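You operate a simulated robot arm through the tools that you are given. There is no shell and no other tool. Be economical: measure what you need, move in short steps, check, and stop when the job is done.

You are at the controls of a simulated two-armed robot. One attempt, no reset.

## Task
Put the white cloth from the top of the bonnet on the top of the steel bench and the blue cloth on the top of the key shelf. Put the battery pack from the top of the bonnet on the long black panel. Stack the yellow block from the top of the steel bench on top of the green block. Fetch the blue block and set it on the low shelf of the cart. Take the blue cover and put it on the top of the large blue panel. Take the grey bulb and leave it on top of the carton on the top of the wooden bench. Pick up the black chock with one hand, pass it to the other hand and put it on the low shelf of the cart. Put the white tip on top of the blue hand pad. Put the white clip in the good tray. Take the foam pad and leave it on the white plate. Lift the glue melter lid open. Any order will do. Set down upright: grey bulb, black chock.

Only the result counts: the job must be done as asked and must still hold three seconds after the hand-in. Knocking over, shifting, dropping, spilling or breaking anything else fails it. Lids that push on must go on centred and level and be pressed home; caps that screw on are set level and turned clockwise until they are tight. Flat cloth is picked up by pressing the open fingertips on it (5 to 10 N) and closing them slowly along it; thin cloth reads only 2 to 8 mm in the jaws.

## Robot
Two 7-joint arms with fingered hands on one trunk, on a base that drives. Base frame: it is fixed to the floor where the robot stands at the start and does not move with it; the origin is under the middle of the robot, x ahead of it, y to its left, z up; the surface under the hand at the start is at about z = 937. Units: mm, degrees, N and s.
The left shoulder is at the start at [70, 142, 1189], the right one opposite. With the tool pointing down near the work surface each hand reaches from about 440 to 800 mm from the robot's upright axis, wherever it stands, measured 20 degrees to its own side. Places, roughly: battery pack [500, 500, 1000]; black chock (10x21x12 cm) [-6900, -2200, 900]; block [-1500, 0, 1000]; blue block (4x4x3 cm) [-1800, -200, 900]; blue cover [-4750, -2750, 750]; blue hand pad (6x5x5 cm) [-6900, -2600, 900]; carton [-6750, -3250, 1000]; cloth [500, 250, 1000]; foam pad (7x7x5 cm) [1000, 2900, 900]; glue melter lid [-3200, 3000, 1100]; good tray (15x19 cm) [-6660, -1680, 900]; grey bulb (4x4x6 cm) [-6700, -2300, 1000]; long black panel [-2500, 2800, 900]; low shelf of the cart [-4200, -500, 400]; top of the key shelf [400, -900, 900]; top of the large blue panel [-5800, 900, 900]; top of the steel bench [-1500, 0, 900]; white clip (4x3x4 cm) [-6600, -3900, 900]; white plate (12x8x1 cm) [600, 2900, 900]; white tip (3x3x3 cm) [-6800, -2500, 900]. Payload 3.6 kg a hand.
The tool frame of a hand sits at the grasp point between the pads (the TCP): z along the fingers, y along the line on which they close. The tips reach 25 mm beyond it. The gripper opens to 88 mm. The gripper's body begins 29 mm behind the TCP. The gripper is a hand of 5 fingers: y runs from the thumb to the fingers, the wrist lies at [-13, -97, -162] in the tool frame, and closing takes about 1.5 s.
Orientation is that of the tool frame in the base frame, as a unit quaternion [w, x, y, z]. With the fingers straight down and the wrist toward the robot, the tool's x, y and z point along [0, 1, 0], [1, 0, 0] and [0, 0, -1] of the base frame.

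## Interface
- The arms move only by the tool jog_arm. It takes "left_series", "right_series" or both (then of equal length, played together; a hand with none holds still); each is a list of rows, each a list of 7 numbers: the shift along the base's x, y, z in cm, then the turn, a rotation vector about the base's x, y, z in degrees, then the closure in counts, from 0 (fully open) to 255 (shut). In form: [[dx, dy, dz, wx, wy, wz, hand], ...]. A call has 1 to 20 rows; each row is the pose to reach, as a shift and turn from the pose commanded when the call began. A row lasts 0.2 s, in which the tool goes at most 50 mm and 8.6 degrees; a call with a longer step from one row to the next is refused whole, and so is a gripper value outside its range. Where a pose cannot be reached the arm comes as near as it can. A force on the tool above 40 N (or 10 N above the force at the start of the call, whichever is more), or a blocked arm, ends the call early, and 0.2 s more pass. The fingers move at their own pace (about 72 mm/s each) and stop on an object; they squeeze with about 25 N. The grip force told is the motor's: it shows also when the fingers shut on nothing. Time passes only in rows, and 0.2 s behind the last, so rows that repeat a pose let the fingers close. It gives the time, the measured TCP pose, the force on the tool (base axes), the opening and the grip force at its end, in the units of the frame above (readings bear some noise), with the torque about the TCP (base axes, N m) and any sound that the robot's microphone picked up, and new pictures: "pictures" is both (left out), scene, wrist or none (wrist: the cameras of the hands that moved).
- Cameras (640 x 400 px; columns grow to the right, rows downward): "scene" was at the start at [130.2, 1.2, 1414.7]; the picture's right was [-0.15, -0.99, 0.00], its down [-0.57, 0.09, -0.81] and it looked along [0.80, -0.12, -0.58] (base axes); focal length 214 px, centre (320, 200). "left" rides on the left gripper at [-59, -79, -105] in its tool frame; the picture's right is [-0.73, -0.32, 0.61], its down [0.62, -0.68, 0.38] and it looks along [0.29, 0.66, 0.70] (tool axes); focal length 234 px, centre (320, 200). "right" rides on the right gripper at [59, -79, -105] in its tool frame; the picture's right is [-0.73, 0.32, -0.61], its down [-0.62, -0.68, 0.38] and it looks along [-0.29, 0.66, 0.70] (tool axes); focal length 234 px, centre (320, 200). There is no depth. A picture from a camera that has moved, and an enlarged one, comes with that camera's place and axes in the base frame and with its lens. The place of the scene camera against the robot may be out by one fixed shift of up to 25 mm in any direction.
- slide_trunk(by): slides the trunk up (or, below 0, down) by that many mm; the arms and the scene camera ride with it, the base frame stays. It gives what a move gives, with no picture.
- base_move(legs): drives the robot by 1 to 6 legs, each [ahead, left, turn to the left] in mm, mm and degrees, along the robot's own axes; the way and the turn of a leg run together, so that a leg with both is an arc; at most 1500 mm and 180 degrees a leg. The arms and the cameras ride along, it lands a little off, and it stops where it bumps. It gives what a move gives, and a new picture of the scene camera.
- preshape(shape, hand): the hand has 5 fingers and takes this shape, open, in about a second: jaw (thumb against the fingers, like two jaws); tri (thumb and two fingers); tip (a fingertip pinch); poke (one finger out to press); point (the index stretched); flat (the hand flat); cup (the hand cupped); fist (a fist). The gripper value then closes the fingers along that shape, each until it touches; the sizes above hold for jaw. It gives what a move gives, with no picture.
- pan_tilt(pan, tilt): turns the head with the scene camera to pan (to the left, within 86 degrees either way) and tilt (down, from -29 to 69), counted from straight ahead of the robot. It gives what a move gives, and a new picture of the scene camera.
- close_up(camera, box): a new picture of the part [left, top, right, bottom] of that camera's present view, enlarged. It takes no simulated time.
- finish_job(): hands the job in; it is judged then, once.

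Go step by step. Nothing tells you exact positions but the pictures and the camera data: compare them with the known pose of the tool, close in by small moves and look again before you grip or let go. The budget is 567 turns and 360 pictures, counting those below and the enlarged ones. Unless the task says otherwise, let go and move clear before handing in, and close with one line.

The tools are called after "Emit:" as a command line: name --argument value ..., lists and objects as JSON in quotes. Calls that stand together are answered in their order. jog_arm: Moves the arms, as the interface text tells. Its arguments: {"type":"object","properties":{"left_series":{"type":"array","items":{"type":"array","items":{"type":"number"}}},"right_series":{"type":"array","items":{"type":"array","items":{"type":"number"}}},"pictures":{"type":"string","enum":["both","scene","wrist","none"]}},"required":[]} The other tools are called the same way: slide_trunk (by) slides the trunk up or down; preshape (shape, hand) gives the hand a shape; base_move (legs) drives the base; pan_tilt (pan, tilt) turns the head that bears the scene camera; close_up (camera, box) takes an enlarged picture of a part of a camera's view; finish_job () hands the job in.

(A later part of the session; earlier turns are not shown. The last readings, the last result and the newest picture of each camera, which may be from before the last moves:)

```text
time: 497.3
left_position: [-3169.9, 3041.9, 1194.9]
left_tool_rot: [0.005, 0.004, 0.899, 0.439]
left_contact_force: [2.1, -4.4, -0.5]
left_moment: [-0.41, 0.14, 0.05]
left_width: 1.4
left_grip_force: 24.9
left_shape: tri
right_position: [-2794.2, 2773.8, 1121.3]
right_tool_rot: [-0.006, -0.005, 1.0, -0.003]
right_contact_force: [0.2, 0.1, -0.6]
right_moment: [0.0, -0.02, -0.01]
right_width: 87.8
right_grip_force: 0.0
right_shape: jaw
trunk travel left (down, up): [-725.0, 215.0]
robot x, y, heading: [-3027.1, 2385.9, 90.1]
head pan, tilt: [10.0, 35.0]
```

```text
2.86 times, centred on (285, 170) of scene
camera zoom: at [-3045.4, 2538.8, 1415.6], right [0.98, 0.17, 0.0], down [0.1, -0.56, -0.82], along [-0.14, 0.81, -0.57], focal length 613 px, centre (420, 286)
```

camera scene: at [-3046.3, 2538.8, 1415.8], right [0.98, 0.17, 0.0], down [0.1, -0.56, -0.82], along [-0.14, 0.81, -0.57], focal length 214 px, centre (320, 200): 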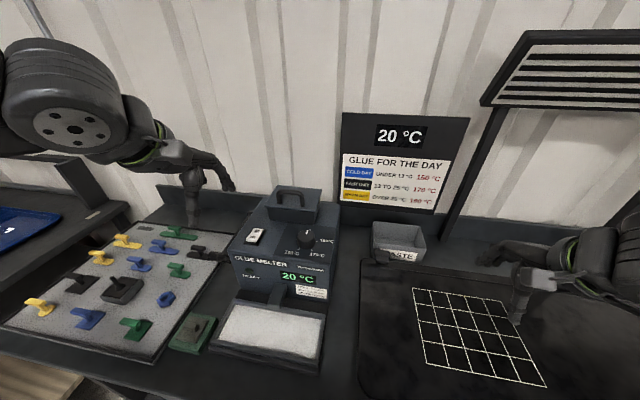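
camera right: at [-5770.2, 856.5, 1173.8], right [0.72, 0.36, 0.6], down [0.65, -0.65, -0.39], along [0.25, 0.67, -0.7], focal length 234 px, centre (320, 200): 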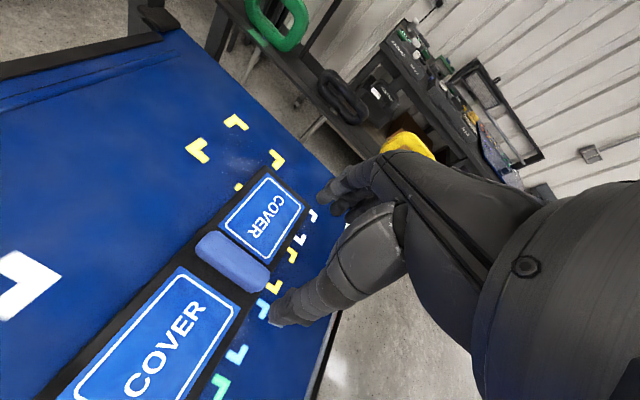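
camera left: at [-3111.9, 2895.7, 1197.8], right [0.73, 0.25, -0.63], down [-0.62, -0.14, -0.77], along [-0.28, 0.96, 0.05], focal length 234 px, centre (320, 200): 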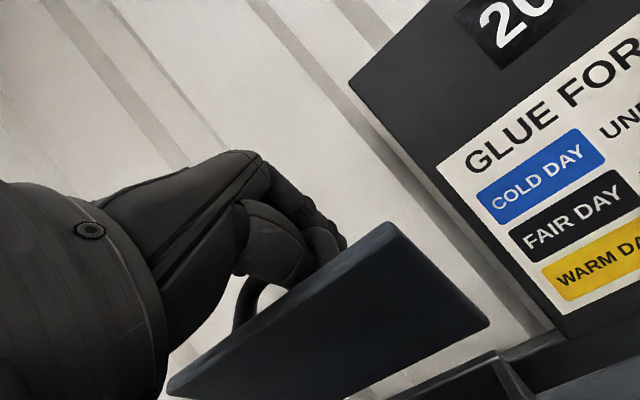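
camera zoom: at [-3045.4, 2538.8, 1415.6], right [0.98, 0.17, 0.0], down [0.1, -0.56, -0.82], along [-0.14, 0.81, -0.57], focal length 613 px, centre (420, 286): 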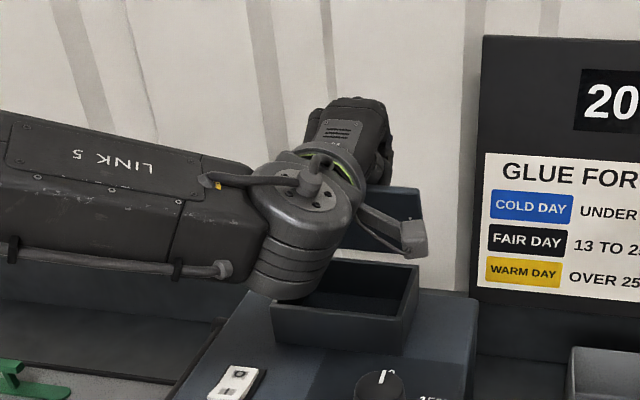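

Emit:
jog_arm --left_series '[[0, 0.7, 0, 2, 0, 0, 255], [0, 1.4, -0.2, 4, 0, 0, 255], [0, 1.4, -0.2, 4, 0, 0, 255]]' --pictures "wrist"

```text
time: 498.1
left_position: [-3170.9, 3048.4, 1198.5]
left_tool_rot: [0.005, 0.004, 0.881, 0.474]
left_contact_force: [3.1, -18.8, 14.3]
left_moment: [-2.27, -0.12, 0.08]
left_width: 4.4
left_grip_force: 24.8
left_shape: tri
right_position: [-2794.6, 2767.9, 1124.0]
right_tool_rot: [-0.006, -0.006, 1.0, 0.0]
right_contact_force: [0.5, 0.2, 0.4]
right_moment: [0.03, 0.0, -0.01]
right_width: 88.0
right_grip_force: 0.1
right_shape: jaw
trunk travel left (down, up): [-725.0, 215.0]
robot x, y, heading: [-3022.7, 2392.4, 90.1]
head pan, tilt: [10.0, 35.0]
camera left: at [-3112.9, 2917.0, 1190.3], right [0.73, 0.32, -0.6], down [-0.62, -0.05, -0.78], along [-0.28, 0.95, 0.16], focal length 234 px, centre (320, 200)
```

left: 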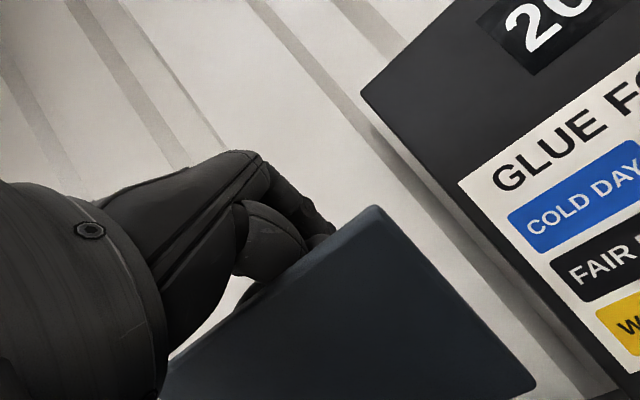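

The lid is at its stop, past upright. I open the fingers slightly and withdraw straight up.

Emit:
jog_arm --left_series '[[0, -0.4, 0.2, 0, 0, 0, 240], [0, -0.5, 0.4, 0, 0, 0, 220], [0, -0.5, 0.4, 0, 0, 0, 205], [0, -0.5, 0.4, 0, 0, 0, 200], [0, -0.4, 1.0, 0, 0, 0, 200], [0, -0.3, 2, 0, 0, 0, 200]]' --pictures "wrist"

Emit:
close_up --camera "scene" --box '[220, 80, 350, 240]'

```text
time: 499.5
left_position: [-3172.0, 3056.7, 1205.9]
left_tool_rot: [0.005, 0.003, 0.885, 0.466]
left_contact_force: [-1.1, -0.9, -26.4]
left_moment: [0.67, 0.02, -0.03]
left_width: 34.8
left_grip_force: 0.1
left_shape: tri
right_position: [-2796.8, 2777.0, 1120.3]
right_tool_rot: [-0.005, -0.005, 1.0, -0.005]
right_contact_force: [-0.4, -1.2, 0.0]
right_moment: [0.0, -0.01, 0.01]
right_width: 87.8
right_grip_force: 0.1
right_shape: jaw
trunk travel left (down, up): [-725.0, 215.0]
robot x, y, heading: [-3028.3, 2391.1, 90.1]
head pan, tilt: [10.0, 35.0]
camera left: at [-3114.4, 2924.8, 1201.0], right [0.73, 0.31, -0.61], down [-0.62, -0.06, -0.78], along [-0.28, 0.95, 0.15], focal length 234 px, centre (320, 200)
```

left: 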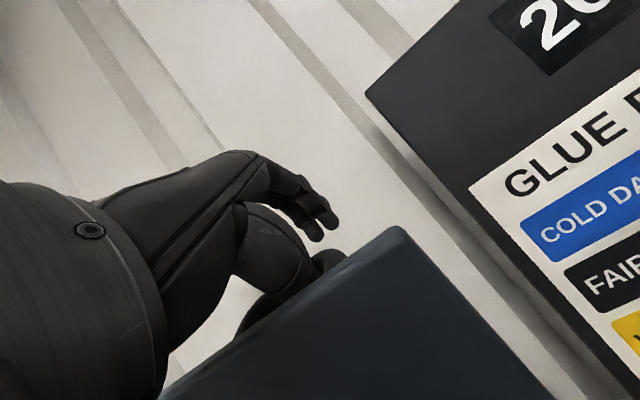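

```text
2.50 times, centred on (285, 160) of scene
camera zoom: at [-3047.6, 2545.5, 1414.5], right [0.98, 0.17, 0.0], down [0.1, -0.57, -0.82], along [-0.14, 0.8, -0.58], focal length 536 px, centre (408, 300)
```

zoom: 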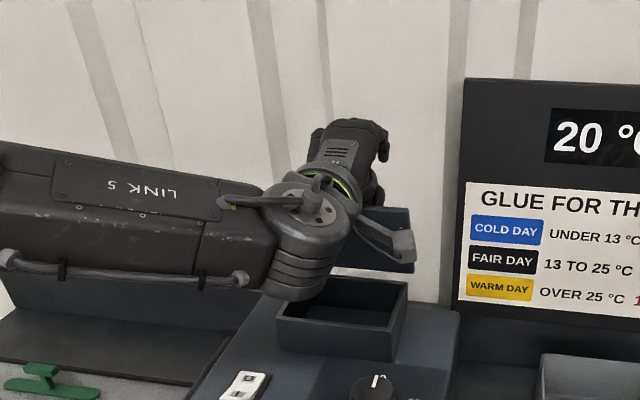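

The thumb is hooked under the bar. I ease down, then un-tilt the hand about the bar so it can lift out.

Emit:
jog_arm --left_series '[[0, 0, -0.8, 0, 0, 0, 195], [0, 0.1, -0.8, -7, 0, 0, 195], [0, 0.3, -0.5, -14, 0, 0, 195], [0, 0.5, -0.2, -21, 0, 0, 195], [0, 0.7, 0.1, -28, 0, 0, 195], [0, 0.7, 0.3, -35, 0, 0, 195], [0, 0.7, 0.3, -35, 0, 0, 195]]' --pictures "wrist"

Emit:
close_up --camera "scene" --box '[220, 60, 350, 240]'

```text
time: 501.1
left_position: [-3168.7, 3060.0, 1216.2]
left_tool_rot: [0.006, 0.001, 0.983, 0.183]
left_contact_force: [0.5, -0.2, 0.8]
left_moment: [-0.02, 0.0, 0.04]
left_width: 20.4
left_grip_force: 0.1
left_shape: tri
right_position: [-2796.3, 2775.4, 1121.6]
right_tool_rot: [-0.006, -0.005, 1.0, -0.004]
right_contact_force: [0.3, -0.1, 0.9]
right_moment: [-0.01, 0.01, -0.01]
right_width: 87.9
right_grip_force: 0.1
right_shape: jaw
trunk travel left (down, up): [-725.0, 215.0]
robot x, y, heading: [-3026.1, 2386.4, 89.7]
head pan, tilt: [10.0, 35.0]
camera left: at [-3112.0, 2947.9, 1286.3], right [0.73, -0.09, -0.67], down [-0.62, -0.49, -0.61], along [-0.28, 0.87, -0.42], focal length 234 px, centre (320, 200)
```

left: 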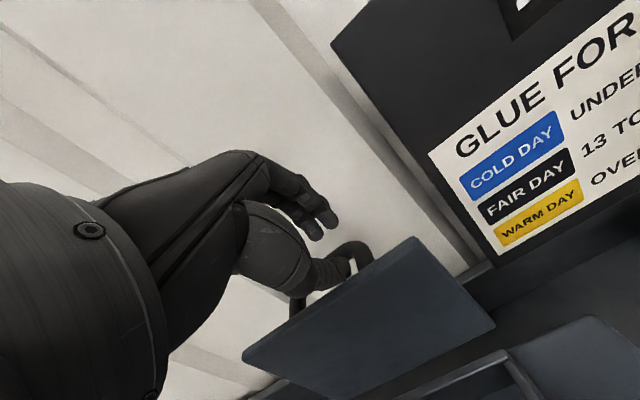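

```text
2.22 times, centred on (285, 150) of scene
camera zoom: at [-3046.5, 2540.6, 1415.6], right [0.98, 0.17, 0.0], down [0.1, -0.57, -0.82], along [-0.14, 0.81, -0.57], focal length 477 px, centre (398, 311)
```

zoom: 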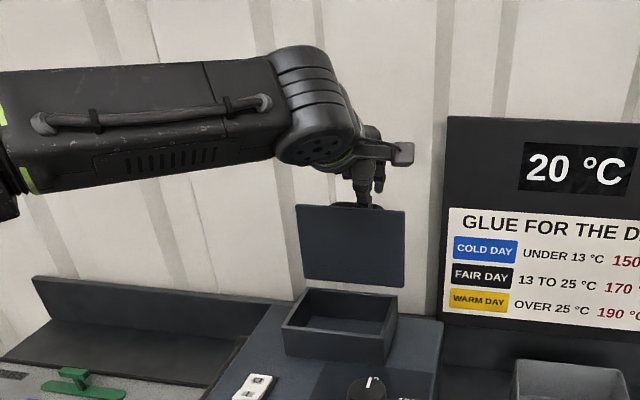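

The lid stands open on its own. I lift straight up and withdraw.

Emit:
jog_arm --left_series '[[0, 0, 1, 0, 0, 0, 195], [0, 0, 2.5, 0, 0, 0, 195], [0, 0, 5, 0, 0, 0, 195]]' --pictures "none"

Emit:
close_up --camera "left" --box '[200, 120, 560, 400]'

```text
time: 501.9
left_position: [-3170.6, 3060.9, 1263.8]
left_tool_rot: [0.006, 0.003, 0.983, 0.183]
left_contact_force: [-0.1, 0.1, -0.1]
left_moment: [0.02, 0.01, -0.01]
left_width: 20.7
left_grip_force: 0.1
left_shape: tri
right_position: [-2796.3, 2774.8, 1121.1]
right_tool_rot: [-0.006, -0.006, 1.0, -0.003]
right_contact_force: [0.4, 0.4, -0.2]
right_moment: [-0.01, 0.03, -0.02]
right_width: 87.8
right_grip_force: 0.0
right_shape: jaw
trunk travel left (down, up): [-725.0, 215.0]
robot x, y, heading: [-3022.8, 2388.6, 90.0]
head pan, tilt: [10.0, 35.0]
```

```text
1.43 times, centred on (380, 260) of left
camera zoom: at [-3112.0, 2948.8, 1333.7], right [0.73, -0.09, -0.68], down [-0.62, -0.49, -0.61], along [-0.28, 0.87, -0.42], focal length 334 px, centre (234, 114)
```

zoom: 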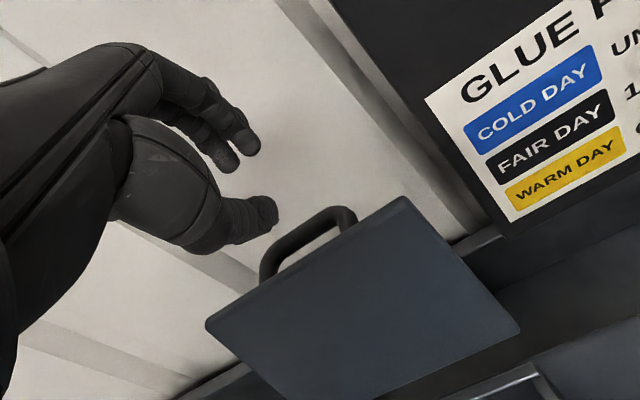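

The hand is clear and the lid stays open. I withdraw, level the hand, and head for the foam pad at (1000,2900).

Emit:
jog_arm --left_series '[[0, -1, 3, 0, 0, 0, 150], [0, -4, 5, -5, 0, 0, 100], [0, -8, 6, -10, 0, 0, 50], [0, -12, 6, -15, 0, 0, 0], [0, -16, 6, -20, 0, 0, 0], [0, -20, 5, -20, 0, 0, 0]]' --pictures "none"

Emit:
preshape --shape "jaw" --hand "left"

Emit:
base_move --legs '[[-420, 0, 0], [0, -1300, 0], [0, -1300, 0], [0, -1050, 0]]'

Emit:
pan_tilt --pan 0 --tilt 30

```text
time: 503.3
left_position: [-3170.8, 2854.6, 1316.2]
left_tool_rot: [0.006, 0.001, 1.0, 0.011]
left_contact_force: [-0.4, -0.2, 0.1]
left_moment: [0.0, 0.01, -0.01]
left_width: 87.7
left_grip_force: 0.1
left_shape: tri
left hand out of reach, approached as far as the arm can: row 1
right_position: [-2795.7, 2771.0, 1122.9]
right_tool_rot: [-0.005, -0.006, 1.0, -0.002]
right_contact_force: [-0.2, -0.5, 0.7]
right_moment: [0.05, -0.02, 0.0]
right_width: 87.8
right_grip_force: 0.1
right_shape: jaw
trunk travel left (down, up): [-725.0, 215.0]
robot x, y, heading: [-3028.0, 2391.7, 89.9]
head pan, tilt: [10.0, 35.0]
```

```text
time: 504.2
left_position: [-3170.4, 2857.7, 1315.2]
left_tool_rot: [0.006, 0.001, 1.0, 0.009]
left_contact_force: [-0.2, -0.5, -0.2]
left_moment: [0.01, 0.04, -0.02]
left_width: 88.1
left_grip_force: 0.2
left_shape: jaw
right_position: [-2796.1, 2774.7, 1122.5]
right_tool_rot: [-0.006, -0.006, 1.0, -0.003]
right_contact_force: [0.3, 0.2, 0.3]
right_moment: [-0.02, -0.03, 0.01]
right_width: 87.8
right_grip_force: 0.1
right_shape: jaw
trunk travel left (down, up): [-725.0, 215.0]
robot x, y, heading: [-3023.2, 2390.3, 89.9]
head pan, tilt: [10.0, 35.0]
```

```text
time: 523.8
left_position: [409.8, 2435.8, 1314.9]
left_tool_rot: [0.006, -0.003, 1.0, 0.01]
left_contact_force: [-0.7, -0.5, 0.4]
left_moment: [0.01, 0.0, 0.02]
left_width: 87.9
left_grip_force: 0.0
left_shape: jaw
right_position: [786.0, 2355.9, 1122.0]
right_tool_rot: [-0.006, -0.009, 1.0, -0.003]
right_contact_force: [0.3, -0.2, -0.5]
right_moment: [-0.01, 0.0, 0.0]
right_width: 87.8
right_grip_force: 0.0
right_shape: jaw
trunk travel left (down, up): [-725.0, 215.0]
robot x, y, heading: [562.3, 1971.5, 90.5]
head pan, tilt: [10.0, 35.0]
camera scene: at [536.6, 2119.8, 1415.6], right [0.98, 0.18, 0.0], down [0.1, -0.56, -0.82], along [-0.15, 0.81, -0.57], focal length 214 px, centre (320, 200)
```

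scene: 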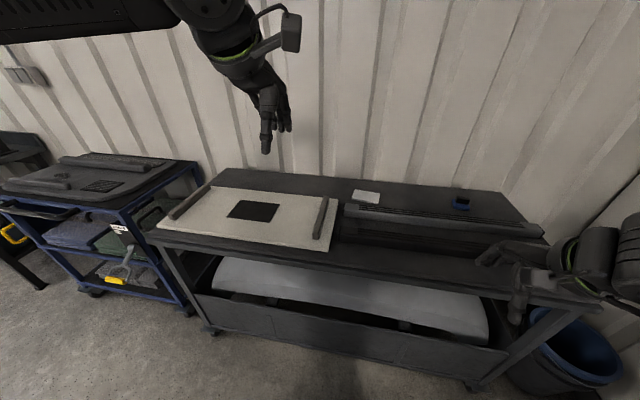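

```text
time: 524.5
left_position: [411.0, 2437.6, 1315.8]
left_tool_rot: [0.007, -0.002, 1.0, 0.01]
left_contact_force: [0.8, -0.3, -0.4]
left_moment: [0.01, 0.0, -0.02]
left_width: 87.9
left_grip_force: 0.1
left_shape: jaw
right_position: [786.2, 2356.4, 1122.3]
right_tool_rot: [-0.005, -0.009, 1.0, -0.002]
right_contact_force: [-0.3, -0.6, -0.9]
right_moment: [0.02, -0.04, 0.0]
right_width: 87.5
right_grip_force: 0.2
right_shape: jaw
trunk travel left (down, up): [-725.0, 215.0]
robot x, y, heading: [561.4, 1968.6, 90.5]
head pan, tilt: [0.0, 30.0]
camera scene: at [552.5, 2123.7, 1423.4], right [1.0, 0.01, 0.0], down [0.0, -0.5, -0.87], along [-0.01, 0.87, -0.5], focal length 214 px, centre (320, 200)
```

scene: 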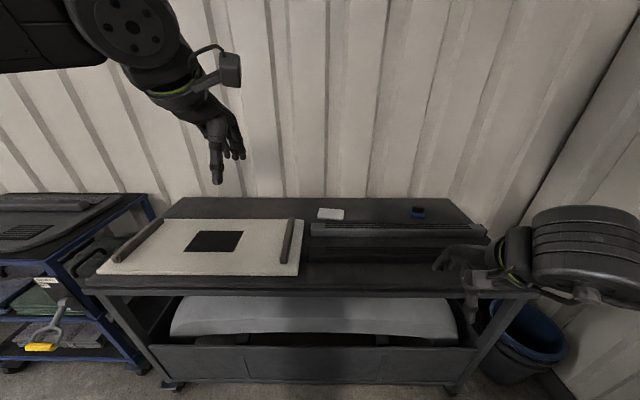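

The foam pad is at about (980,2905) and the white plate at (597,2885). I move so the right hand can pick the pad.

Emit:
base_move --legs '[[0, -240, 0], [350, 0, 0]]'

Emit:
pan_tilt --pan -12 --tilt 42

Emit:
close_up --camera "right" --box '[0, 0, 640, 400]'

```text
time: 526.5
left_position: [642.5, 2436.1, 1316.2]
left_tool_rot: [0.011, -0.004, 1.0, 0.012]
left_contact_force: [0.0, 0.9, -0.5]
left_moment: [0.01, 0.0, -0.02]
left_width: 87.6
left_grip_force: 0.1
left_shape: jaw
right_position: [1021.2, 2356.8, 1123.7]
right_tool_rot: [-0.003, -0.01, 1.0, -0.003]
right_contact_force: [0.0, -0.4, -0.5]
right_moment: [0.02, 0.0, 0.03]
right_width: 87.8
right_grip_force: 0.1
right_shape: jaw
trunk travel left (down, up): [-725.0, 215.0]
robot x, y, heading: [804.1, 1965.3, 90.7]
head pan, tilt: [0.0, 30.0]
stopped in leg 1: the robot was blocked; the commanded pose is now the measured one
camera scene: at [785.2, 2123.4, 1423.8], right [1.0, 0.01, 0.01], down [0.01, -0.5, -0.87], along [0.0, 0.87, -0.5], focal length 214 px, centre (320, 200)
```

scene: 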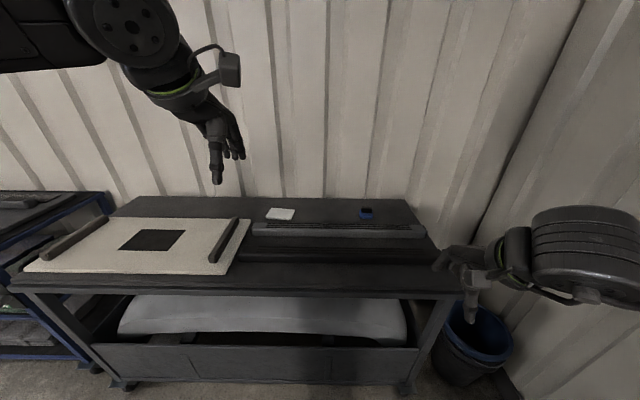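

```text
time: 527.2
left_position: [643.4, 2436.8, 1314.2]
left_tool_rot: [0.011, -0.005, 1.0, 0.01]
left_contact_force: [0.0, -0.6, -0.3]
left_moment: [0.01, 0.0, 0.01]
left_width: 88.0
left_grip_force: 0.1
left_shape: jaw
right_position: [1021.2, 2356.0, 1123.4]
right_tool_rot: [-0.002, -0.009, 1.0, -0.003]
right_contact_force: [0.4, 0.3, -1.4]
right_moment: [0.01, 0.03, 0.02]
right_width: 87.9
right_grip_force: 0.0
right_shape: jaw
trunk travel left (down, up): [-725.0, 215.0]
robot x, y, heading: [805.8, 1968.3, 90.6]
head pan, tilt: [-12.0, 42.0]
camera scene: at [802.6, 2115.5, 1405.4], right [0.98, -0.2, 0.01], down [-0.13, -0.65, -0.75], along [0.15, 0.73, -0.67], focal length 214 px, centre (320, 200)
```

scene: 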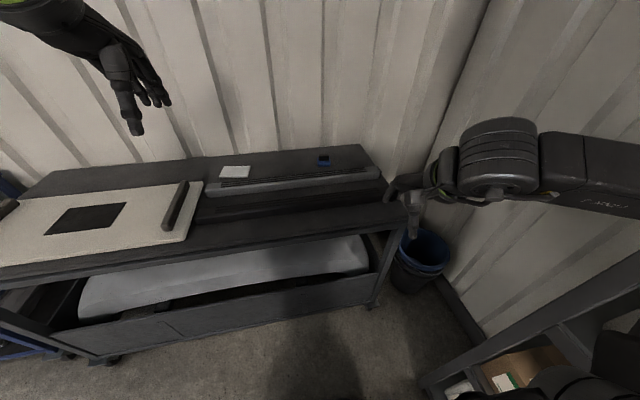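

```text
1.00 times, centred on (320, 200) of right (not enlarged: the box is as wide or as high as the picture)
camera zoom: at [964.6, 2277.4, 1227.9], right [0.72, 0.34, 0.6], down [0.64, -0.67, -0.38], along [0.28, 0.66, -0.7], focal length 234 px, centre (320, 200)
```

zoom: 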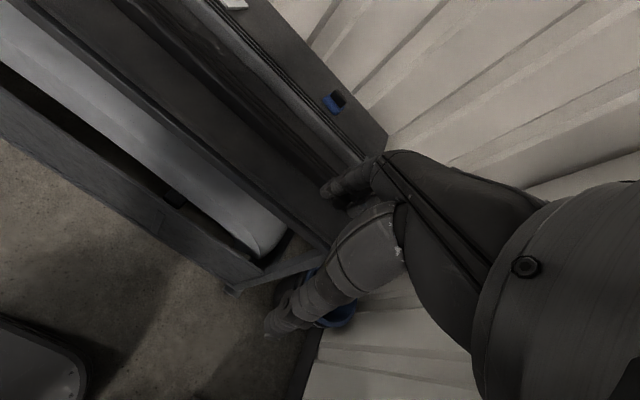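

The right elbow met a shelf on the right, so I step left 50 mm, stretch the right arm forward and drive ahead.

Emit:
base_move --legs '[[0, 50, -0.6]]'

Emit:
jog_arm --right_series '[[-1, 4, 0, 0, 0, 0, 0], [-2, 8, 0, 0, 0, 0, 0], [-3, 12, 0, 0, 0, 0, 0]]' --pictures "none"

Emit:
base_move --legs '[[370, 0, 0]]'

Emit:
close_up --camera "right" --box '[100, 0, 580, 300]'

```text
time: 528.1
left_position: [616.2, 2439.3, 1316.4]
left_tool_rot: [0.002, 0.001, 1.0, 0.011]
left_contact_force: [0.0, 0.4, -0.2]
left_moment: [0.0, 0.06, 0.0]
left_width: 87.8
left_grip_force: 0.1
left_shape: jaw
right_position: [988.9, 2354.7, 1120.2]
right_tool_rot: [-0.008, -0.004, 1.0, -0.003]
right_contact_force: [-0.3, -0.2, 0.2]
right_moment: [0.04, 0.04, 0.04]
right_width: 87.9
right_grip_force: 0.1
right_shape: jaw
trunk travel left (down, up): [-725.0, 215.0]
robot x, y, heading: [753.8, 1969.5, 89.9]
head pan, tilt: [-12.0, 42.0]
camera scene: at [773.0, 2116.6, 1404.9], right [0.98, -0.21, -0.01], down [-0.14, -0.65, -0.74], along [0.15, 0.73, -0.67], focal length 214 px, centre (320, 200)
```

scene: 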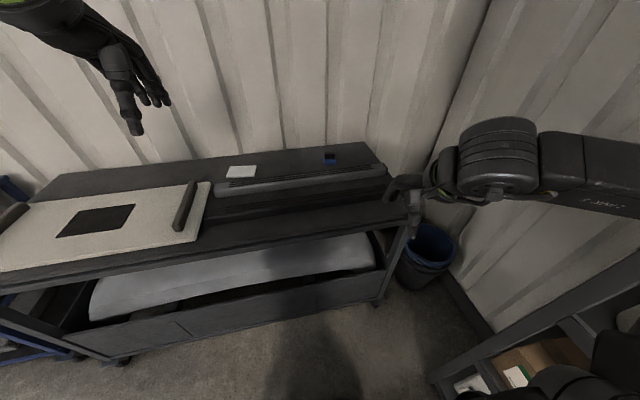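

```text
time: 528.9
left_position: [607.3, 2440.2, 1314.3]
left_tool_rot: [0.007, 0.001, 1.0, 0.01]
left_contact_force: [-0.4, 0.6, 0.1]
left_moment: [0.0, -0.04, -0.02]
left_width: 88.0
left_grip_force: 0.0
left_shape: jaw
right_position: [951.6, 2476.8, 1121.9]
right_tool_rot: [-0.005, -0.005, 1.0, -0.004]
right_contact_force: [-0.1, 0.4, 1.2]
right_moment: [0.02, -0.01, -0.04]
right_width: 87.8
right_grip_force: 0.1
right_shape: jaw
trunk travel left (down, up): [-725.0, 215.0]
robot x, y, heading: [753.8, 1965.7, 90.3]
head pan, tilt: [-12.0, 42.0]
```

```text
time: 531.1
left_position: [606.3, 2768.5, 1312.5]
left_tool_rot: [0.005, -0.002, 1.0, 0.008]
left_contact_force: [0.4, 0.8, -1.2]
left_moment: [-0.04, -0.02, 0.01]
left_width: 87.7
left_grip_force: 0.0
left_shape: jaw
right_position: [949.5, 2804.1, 1119.5]
right_tool_rot: [-0.006, -0.007, 1.0, -0.006]
right_contact_force: [0.1, 0.0, 0.3]
right_moment: [-0.03, 0.01, 0.0]
right_width: 87.8
right_grip_force: 0.2
right_shape: jaw
trunk travel left (down, up): [-725.0, 215.0]
robot x, y, heading: [755.1, 2292.1, 90.3]
head pan, tilt: [-12.0, 42.0]
stopped in leg 1: the robot was blocked; the commanded pose is now the measured one
camera scene: at [763.8, 2447.0, 1404.3], right [0.98, -0.2, 0.0], down [-0.14, -0.66, -0.74], along [0.15, 0.72, -0.67], focal length 214 px, centre (320, 200)
```

scene: 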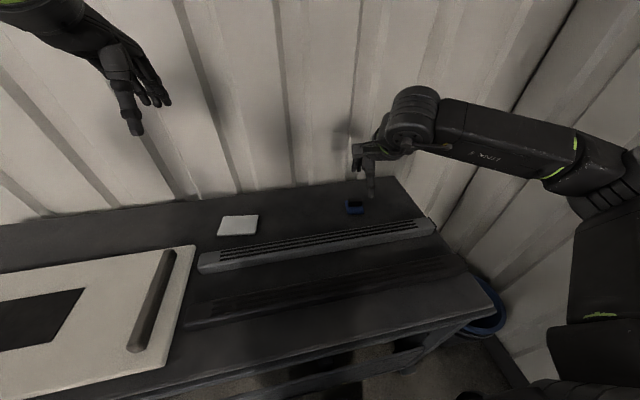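

```text
1.33 times, centred on (340, 150) of right
camera zoom: at [894.8, 2726.7, 1224.0], right [0.73, 0.34, 0.59], down [0.63, -0.68, -0.38], along [0.27, 0.65, -0.71], focal length 312 px, centre (293, 267)
```

zoom: 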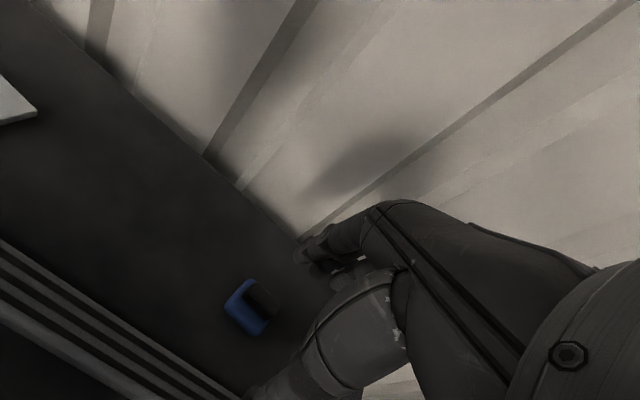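

The base touched the table front; I back off slightly. The pad is at about (990,2916); I bring the right hand over it with a slight forward tilt.

Emit:
base_move --legs '[[-12, 0, 0]]'

Emit:
jog_arm --right_series '[[1, 3, 0, 5, 0, 0, 0], [2, 6, 0, 10, 0, 0, 0], [3, 9, -1, 15, 0, 0, 0], [3.8, 10.5, -4, 15, 0, 0, 0], [3.8, 10.5, -8, 15, 0, 0, 0], [3.8, 10.5, -8, 15, 0, 0, 0]]' --pictures "wrist"

Emit:
close_up --camera "scene" --box '[300, 150, 420, 240]'

```text
time: 531.9
left_position: [605.7, 2753.8, 1313.5]
left_tool_rot: [0.006, -0.001, 1.0, 0.009]
left_contact_force: [-0.2, 0.5, -0.1]
left_moment: [-0.03, 0.02, -0.02]
left_width: 87.8
left_grip_force: 0.0
left_shape: jaw
right_position: [950.9, 2790.8, 1119.9]
right_tool_rot: [-0.006, -0.007, 1.0, -0.005]
right_contact_force: [0.0, 0.1, 0.2]
right_moment: [-0.01, -0.01, 0.0]
right_width: 87.7
right_grip_force: 0.1
right_shape: jaw
trunk travel left (down, up): [-725.0, 215.0]
robot x, y, heading: [754.0, 2282.9, 90.2]
head pan, tilt: [-12.0, 42.0]
camera scene: at [764.0, 2432.2, 1404.7], right [0.98, -0.2, 0.0], down [-0.14, -0.66, -0.74], along [0.15, 0.73, -0.67], focal length 214 px, centre (320, 200)
```

scene: 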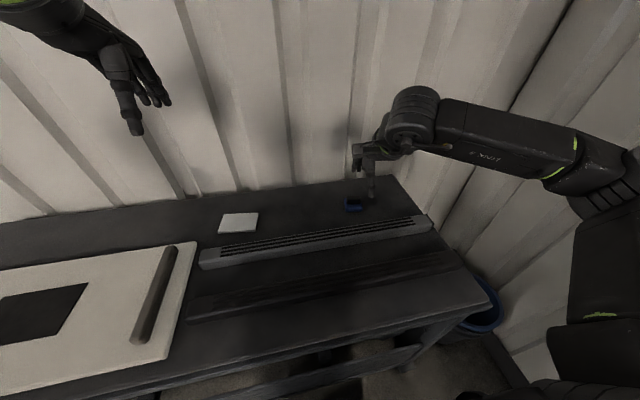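

```text
time: 533.2
left_position: [604.6, 2750.5, 1314.8]
left_tool_rot: [0.006, -0.001, 1.0, 0.01]
left_contact_force: [-0.4, 0.9, -0.2]
left_moment: [-0.06, -0.01, -0.04]
left_width: 87.7
left_grip_force: 0.1
left_shape: jaw
right_position: [987.5, 2893.7, 1041.3]
right_tool_rot: [-0.006, -0.008, 0.992, 0.127]
right_contact_force: [-0.8, 0.6, 0.3]
right_moment: [-0.02, -0.03, 0.03]
right_width: 87.8
right_grip_force: 0.0
right_shape: jaw
trunk travel left (down, up): [-725.0, 215.0]
robot x, y, heading: [755.6, 2283.6, 90.4]
head pan, tilt: [-12.0, 42.0]
camera right: at [931.4, 2789.4, 1122.0], right [0.73, 0.17, 0.66], down [0.63, -0.55, -0.55], along [0.27, 0.82, -0.51], focal length 234 px, centre (320, 200)
```

right: 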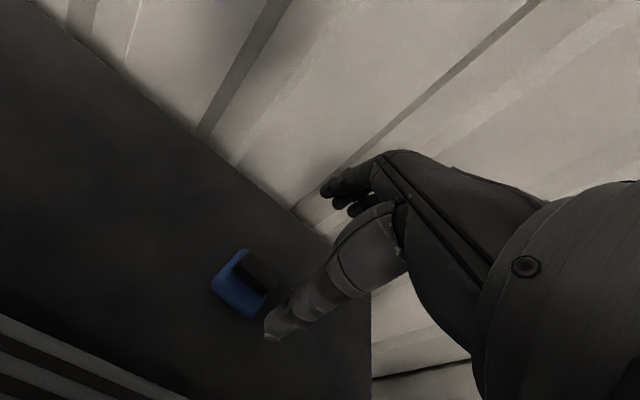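

```text
4.44 times, centred on (360, 195) of scene
camera zoom: at [763.7, 2428.2, 1405.2], right [0.98, -0.2, 0.0], down [-0.14, -0.66, -0.74], along [0.15, 0.73, -0.67], focal length 953 px, centre (142, 222)
```

zoom: 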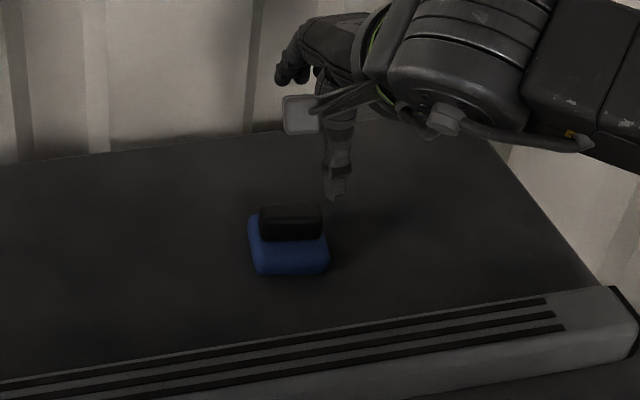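

The pad has a black ridge on top of a blue base; ridge centre about (987,2912). I descend to check alignment.

Emit:
jog_arm --right_series '[[0, 0.5, -2, 0, 0, 0, 40], [0, 1.2, -4, 0, 0, 0, 80], [0, 1.6, -5.5, 0, 0, 0, 80], [0, 1.6, -5.5, 0, 0, 0, 80]]' --pictures "none"

Emit:
close_up --camera "right" --box '[160, 180, 400, 340]'

Emit:
close_up --camera "scene" --box '[300, 150, 420, 240]'

```text
time: 534.2
left_position: [606.0, 2750.4, 1314.1]
left_tool_rot: [0.006, -0.001, 1.0, 0.01]
left_contact_force: [-0.5, 0.8, 0.1]
left_moment: [-0.03, 0.04, 0.02]
left_width: 87.7
left_grip_force: 0.0
left_shape: jaw
right_position: [989.4, 2907.4, 986.4]
right_tool_rot: [-0.005, -0.009, 0.992, 0.128]
right_contact_force: [-0.3, -0.8, -0.6]
right_moment: [-0.01, -0.01, 0.02]
right_width: 60.7
right_grip_force: 0.0
right_shape: jaw
trunk travel left (down, up): [-725.0, 215.0]
robot x, y, heading: [754.4, 2282.0, 90.6]
head pan, tilt: [-12.0, 42.0]
```

```text
2.50 times, centred on (280, 260) of right
camera zoom: at [934.3, 2804.4, 1067.4], right [0.73, 0.17, 0.66], down [0.63, -0.55, -0.55], along [0.27, 0.82, -0.51], focal length 585 px, centre (420, 50)
```

zoom: 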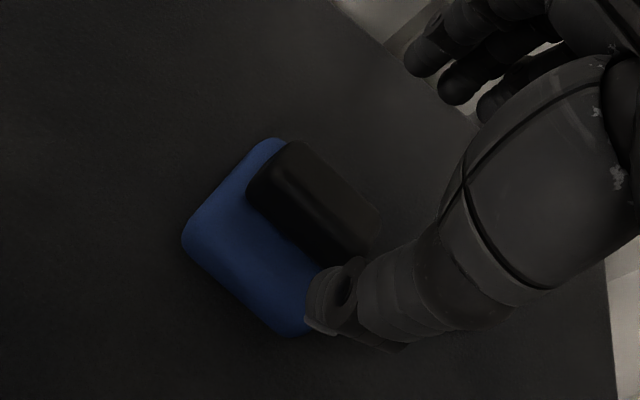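

```text
4.44 times, centred on (360, 195) of scene
camera zoom: at [763.9, 2428.6, 1405.1], right [0.98, -0.2, 0.0], down [-0.14, -0.66, -0.74], along [0.15, 0.73, -0.67], focal length 953 px, centre (142, 222)
```

zoom: 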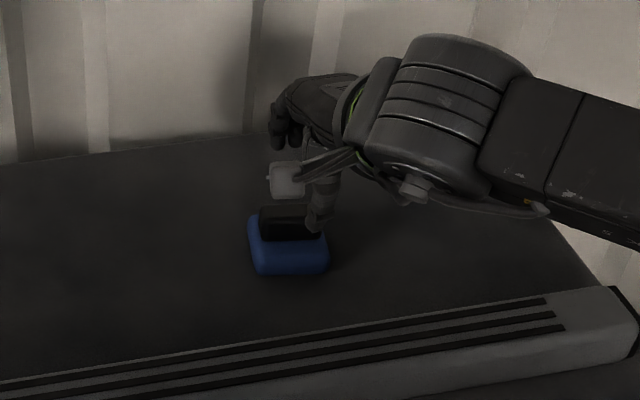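

Emit:
jog_arm --right_series '[[-0.4, -0.2, -1.2, 0, 0, 0, 80], [-0.5, -0.4, -2.4, 0, 0, 0, 80], [-0.5, -0.4, -3.1, 0, 0, 0, 80], [-0.5, -0.4, -3.1, 0, 0, 0, 80]]' --pictures "none"

Emit:
close_up --camera "right" --box '[160, 180, 400, 340]'

```text
time: 535.2
left_position: [605.0, 2750.7, 1314.1]
left_tool_rot: [0.006, -0.001, 1.0, 0.011]
left_contact_force: [0.2, 0.3, -0.2]
left_moment: [-0.02, 0.03, -0.04]
left_width: 87.9
left_grip_force: 0.1
left_shape: jaw
right_position: [984.6, 2905.1, 955.0]
right_tool_rot: [-0.005, -0.007, 0.992, 0.126]
right_contact_force: [0.3, -0.5, 0.3]
right_moment: [0.03, -0.01, 0.0]
right_width: 61.0
right_grip_force: 0.0
right_shape: jaw
trunk travel left (down, up): [-725.0, 215.0]
robot x, y, heading: [758.0, 2282.1, 90.3]
head pan, tilt: [-12.0, 42.0]
```

```text
2.50 times, centred on (280, 260) of right
camera zoom: at [929.0, 2801.5, 1035.9], right [0.73, 0.17, 0.66], down [0.63, -0.55, -0.55], along [0.27, 0.82, -0.51], focal length 585 px, centre (420, 50)
```

zoom: 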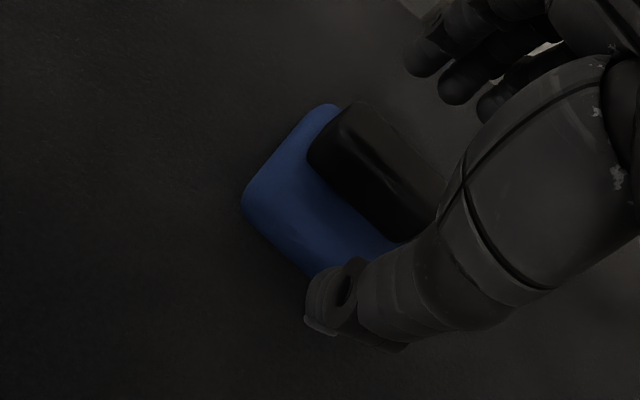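

Emit:
jog_arm --right_series '[[-0.2, 0, -0.6, 0, 0, 0, 80], [-0.2, 0, -0.6, 0, 0, 0, 120], [-0.2, 0, -0.6, 0, 0, 0, 160], [-0.2, 0, -0.6, 0, 0, 0, 210], [-0.2, 0, -0.6, 0, 0, 0, 255], [-0.2, 0, -0.6, 0, 0, 0, 255], [-0.2, 0, -0.6, 0, 0, 0, 255]]' --pictures "none"

Emit:
close_up --camera "right" --box '[160, 160, 400, 340]'

```text
time: 536.9
left_position: [604.3, 2750.1, 1313.9]
left_tool_rot: [0.006, -0.001, 1.0, 0.011]
left_contact_force: [-0.6, -0.5, 0.1]
left_moment: [0.02, -0.01, 0.03]
left_width: 87.8
left_grip_force: 0.0
left_shape: jaw
right_position: [982.8, 2904.4, 949.5]
right_tool_rot: [-0.005, -0.007, 0.992, 0.127]
right_contact_force: [0.9, -0.3, -0.3]
right_moment: [0.02, -0.01, -0.01]
right_width: 0.3
right_grip_force: 24.9
right_shape: jaw
trunk travel left (down, up): [-725.0, 215.0]
robot x, y, heading: [753.4, 2279.5, 90.3]
head pan, tilt: [-12.0, 42.0]
```

```text
2.22 times, centred on (280, 250) of right
camera zoom: at [927.4, 2800.3, 1030.3], right [0.73, 0.17, 0.66], down [0.63, -0.55, -0.55], along [0.27, 0.82, -0.51], focal length 520 px, centre (409, 89)
```

zoom: 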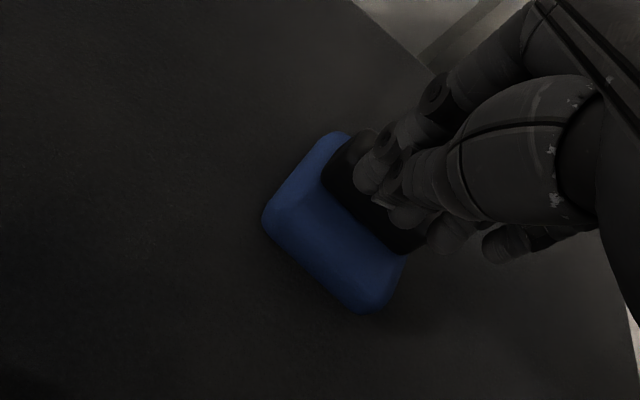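

The fingers closed above the ridge: triangulating again, the pad is lower and farther, ridge at about (1009,2961), z 883. I open, raise, lower the trunk 120 mm and use a 35° forward tilt for reach.

Emit:
jog_arm --right_series '[[0, 0, 2, 0, 0, 0, 150], [0, 0, 6, 0, 0, 0, 80], [0, -1, 10, 5, 0, 0, 80], [0, -2, 14, 10, 0, 0, 80], [0, -3, 16, 15, 0, 0, 80], [0.5, -3, 16, 20, 0, 0, 80]]' --pictures "none"

Emit:
slide_trunk --by -120

Emit:
jog_arm --right_series '[[0.7, 2, 0, 0, 0, 0, 80], [1.4, 4, 0, 0, 0, 0, 80], [2.1, 6, 0, 0, 0, 0, 80], [2.1, 6.5, -1, 0, 0, 0, 80], [2.1, 6.5, -1, 0, 0, 0, 80]]' --pictures "wrist"

```text
time: 538.2
left_position: [606.5, 2749.7, 1315.8]
left_tool_rot: [0.005, -0.001, 1.0, 0.01]
left_contact_force: [0.3, -0.1, 0.0]
left_moment: [0.04, 0.03, -0.01]
left_width: 87.9
left_grip_force: 0.1
left_shape: jaw
right_position: [987.3, 2874.9, 1110.1]
right_tool_rot: [-0.004, -0.009, 0.955, 0.298]
right_contact_force: [0.1, 0.6, 0.0]
right_moment: [-0.01, 0.01, -0.01]
right_width: 60.1
right_grip_force: 0.0
right_shape: jaw
trunk travel left (down, up): [-725.0, 215.0]
robot x, y, heading: [753.7, 2283.1, 90.5]
head pan, tilt: [-12.0, 42.0]
```

```text
time: 539.8
left_position: [604.9, 2751.2, 1195.8]
left_tool_rot: [0.007, -0.001, 1.0, 0.011]
left_contact_force: [0.1, -1.3, 0.9]
left_moment: [0.03, -0.01, -0.01]
left_width: 87.7
left_grip_force: 0.1
left_shape: jaw
right_position: [986.9, 2873.8, 989.6]
right_tool_rot: [-0.004, -0.009, 0.955, 0.298]
right_contact_force: [-1.1, 0.9, -0.6]
right_moment: [-0.02, -0.01, -0.02]
right_width: 60.0
right_grip_force: 0.0
right_shape: jaw
trunk travel left (down, up): [-605.0, 335.0]
robot x, y, heading: [755.3, 2288.8, 90.2]
head pan, tilt: [-12.0, 42.0]
```

```text
time: 541.0
left_position: [605.9, 2751.5, 1195.0]
left_tool_rot: [0.006, 0.0, 1.0, 0.01]
left_contact_force: [-0.4, 0.2, 0.4]
left_moment: [0.0, 0.01, 0.01]
left_width: 87.7
left_grip_force: 0.0
left_shape: jaw
right_position: [1006.3, 2940.3, 981.4]
right_tool_rot: [-0.003, -0.009, 0.955, 0.297]
right_contact_force: [0.3, 0.0, -0.8]
right_moment: [0.0, 0.01, 0.04]
right_width: 59.9
right_grip_force: 0.0
right_shape: jaw
trunk travel left (down, up): [-605.0, 335.0]
robot x, y, heading: [754.0, 2281.1, 90.3]
head pan, tilt: [-12.0, 42.0]
camera right: at [950.7, 2814.3, 1021.9], right [0.73, -0.06, 0.68], down [0.63, -0.33, -0.7], along [0.27, 0.94, -0.2], focal length 234 px, centre (320, 200)
```

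right: 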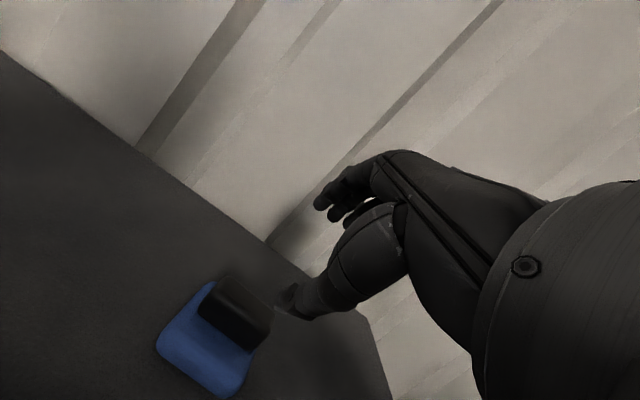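

Emit:
jog_arm --right_series '[[0, 0, -2, 0, 0, 0, 80], [0, 0.2, -4, 0, 0, 0, 80], [0, 0.5, -6, 0, 0, 0, 80], [0, 0.5, -6, 0, 0, 0, 80]]' --pictures "none"

Emit:
close_up --camera "right" --box '[160, 180, 400, 360]'

```text
time: 542.0
left_position: [605.2, 2747.9, 1196.4]
left_tool_rot: [0.006, -0.001, 1.0, 0.012]
left_contact_force: [0.3, -0.3, 0.4]
left_moment: [0.0, 0.03, 0.03]
left_width: 87.8
left_grip_force: 0.1
left_shape: jaw
right_position: [1008.2, 2944.7, 922.6]
right_tool_rot: [-0.003, -0.008, 0.954, 0.299]
right_contact_force: [-0.8, -3.6, 12.2]
right_moment: [-0.29, 0.09, -0.01]
right_width: 55.0
right_grip_force: 0.0
right_shape: jaw
trunk travel left (down, up): [-605.0, 335.0]
robot x, y, heading: [756.5, 2281.8, 90.3]
head pan, tilt: [-12.0, 42.0]
```

```text
2.22 times, centred on (280, 270) of right
camera zoom: at [952.1, 2818.2, 962.1], right [0.73, -0.07, 0.68], down [0.63, -0.33, -0.7], along [0.27, 0.94, -0.2], focal length 520 px, centre (409, 44)
```

zoom: 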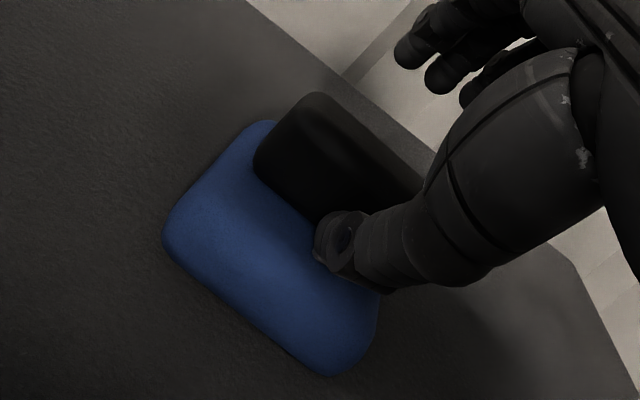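

The thumb rests on the blue base before the ridge. I raise 4 mm and close on the ridge.

Emit:
jog_arm --right_series '[[0, 0.1, 0.5, 0, 0, 0, 80], [0, 0.1, 0.5, 0, 0, 0, 120], [0, 0.1, 0.5, 0, 0, 0, 160], [0, 0.1, 0.5, 0, 0, 0, 210], [0, 0.1, 0.5, 0, 0, 0, 255], [0, 0.1, 0.5, 0, 0, 0, 255], [0, 0.1, 0.5, 0, 0, 0, 255]]' --pictures "none"

Emit:
close_up --camera "right" --box '[160, 180, 400, 360]'

```text
time: 543.5
left_position: [605.5, 2749.2, 1196.6]
left_tool_rot: [0.006, 0.0, 1.0, 0.01]
left_contact_force: [0.2, -0.2, -0.2]
left_moment: [0.01, -0.02, 0.04]
left_width: 88.0
left_grip_force: 0.1
left_shape: jaw
right_position: [1008.8, 2946.2, 925.6]
right_tool_rot: [-0.003, -0.008, 0.954, 0.298]
right_contact_force: [0.6, 0.0, 5.8]
right_moment: [0.09, 0.05, 0.03]
right_width: 1.5
right_grip_force: 25.1
right_shape: jaw
trunk travel left (down, up): [-605.0, 335.0]
robot x, y, heading: [752.8, 2278.2, 90.3]
head pan, tilt: [-12.0, 42.0]
```

```text
2.22 times, centred on (280, 270) of right
camera zoom: at [952.9, 2820.1, 966.0], right [0.73, -0.07, 0.68], down [0.63, -0.33, -0.7], along [0.27, 0.94, -0.2], focal length 520 px, centre (409, 44)
```

zoom: 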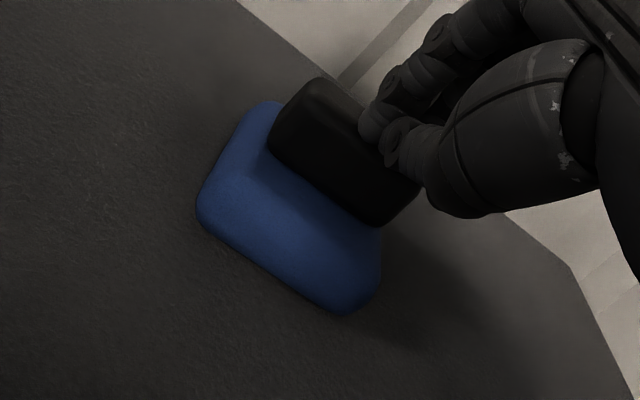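

The ridge top is really near z 912 and y≈2938, so a more upright, narrower grip is needed. I rise, reduce the tilt to 10° and look.

Emit:
jog_arm --right_series '[[0, 0, 1, 0, 0, 0, 200], [0, -0.5, 3, 0, 0, 0, 125], [0, -0.8, 5, -8, 0, 0, 125], [0, -0.8, 6, -16, 0, 0, 125], [-0.5, -0.8, 6, -25, 0, 0, 125], [-1, -0.8, 5, -25, 0, 0, 125], [-1, -0.8, 5, -25, 0, 0, 125]]' --pictures "wrist"

Emit:
close_up --camera "scene" --box '[300, 120, 420, 210]'

```text
refused: row 5 steps farther than a row can; nothing moved
```

```text
4.44 times, centred on (360, 165) of scene
camera zoom: at [763.6, 2427.6, 1285.3], right [0.98, -0.2, 0.0], down [-0.14, -0.65, -0.74], along [0.15, 0.73, -0.67], focal length 953 px, centre (142, 356)
```

zoom: 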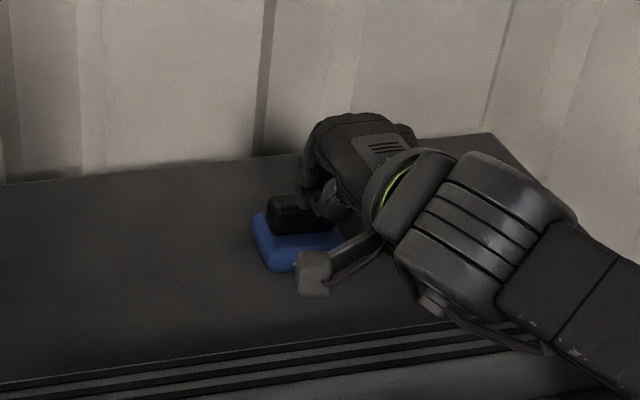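

Emit:
jog_arm --right_series '[[0, 0, 1, 0, 0, 0, 200], [0, -0.5, 3, 0, 0, 0, 125], [0, -0.8, 5, -8, 0, 0, 125], [0, -0.8, 6, -16, 0, 0, 125], [-0.5, -0.8, 6, -24, 0, 0, 125], [-1, -0.8, 5, -25, 0, 0, 125], [-1, -0.8, 5, -25, 0, 0, 125]]' --pictures "wrist"

Emit:
close_up --camera "scene" --box '[300, 120, 420, 210]'

```text
time: 545.1
left_position: [606.8, 2749.8, 1194.9]
left_tool_rot: [0.007, -0.001, 1.0, 0.011]
left_contact_force: [0.0, 0.1, 1.0]
left_moment: [0.01, 0.02, -0.01]
left_width: 87.8
left_grip_force: 0.0
left_shape: jaw
right_position: [999.1, 2937.7, 976.0]
right_tool_rot: [-0.004, -0.007, 0.997, 0.083]
right_contact_force: [-1.4, -0.1, 0.9]
right_moment: [-0.04, 0.02, -0.04]
right_width: 44.6
right_grip_force: 0.1
right_shape: jaw
trunk travel left (down, up): [-605.0, 335.0]
robot x, y, heading: [756.0, 2282.5, 90.4]
head pan, tilt: [-12.0, 42.0]
camera right: at [942.8, 2841.7, 1065.1], right [0.73, 0.23, 0.65], down [0.63, -0.6, -0.5], along [0.27, 0.77, -0.58], focal length 234 px, centre (320, 200)
```

right: 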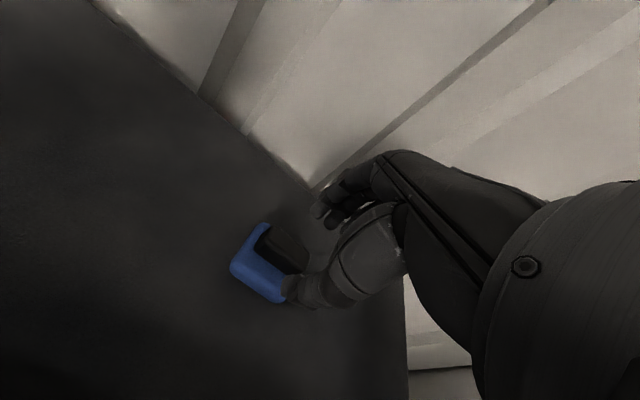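

```text
4.44 times, centred on (360, 165) of scene
camera zoom: at [763.9, 2428.6, 1285.1], right [0.98, -0.2, 0.0], down [-0.14, -0.66, -0.74], along [0.15, 0.73, -0.67], focal length 953 px, centre (142, 356)
```

zoom: 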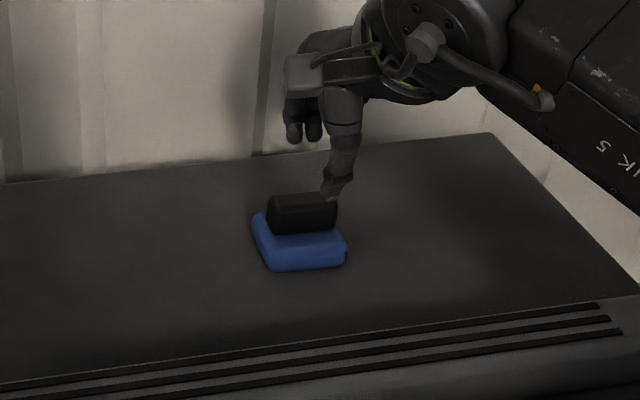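

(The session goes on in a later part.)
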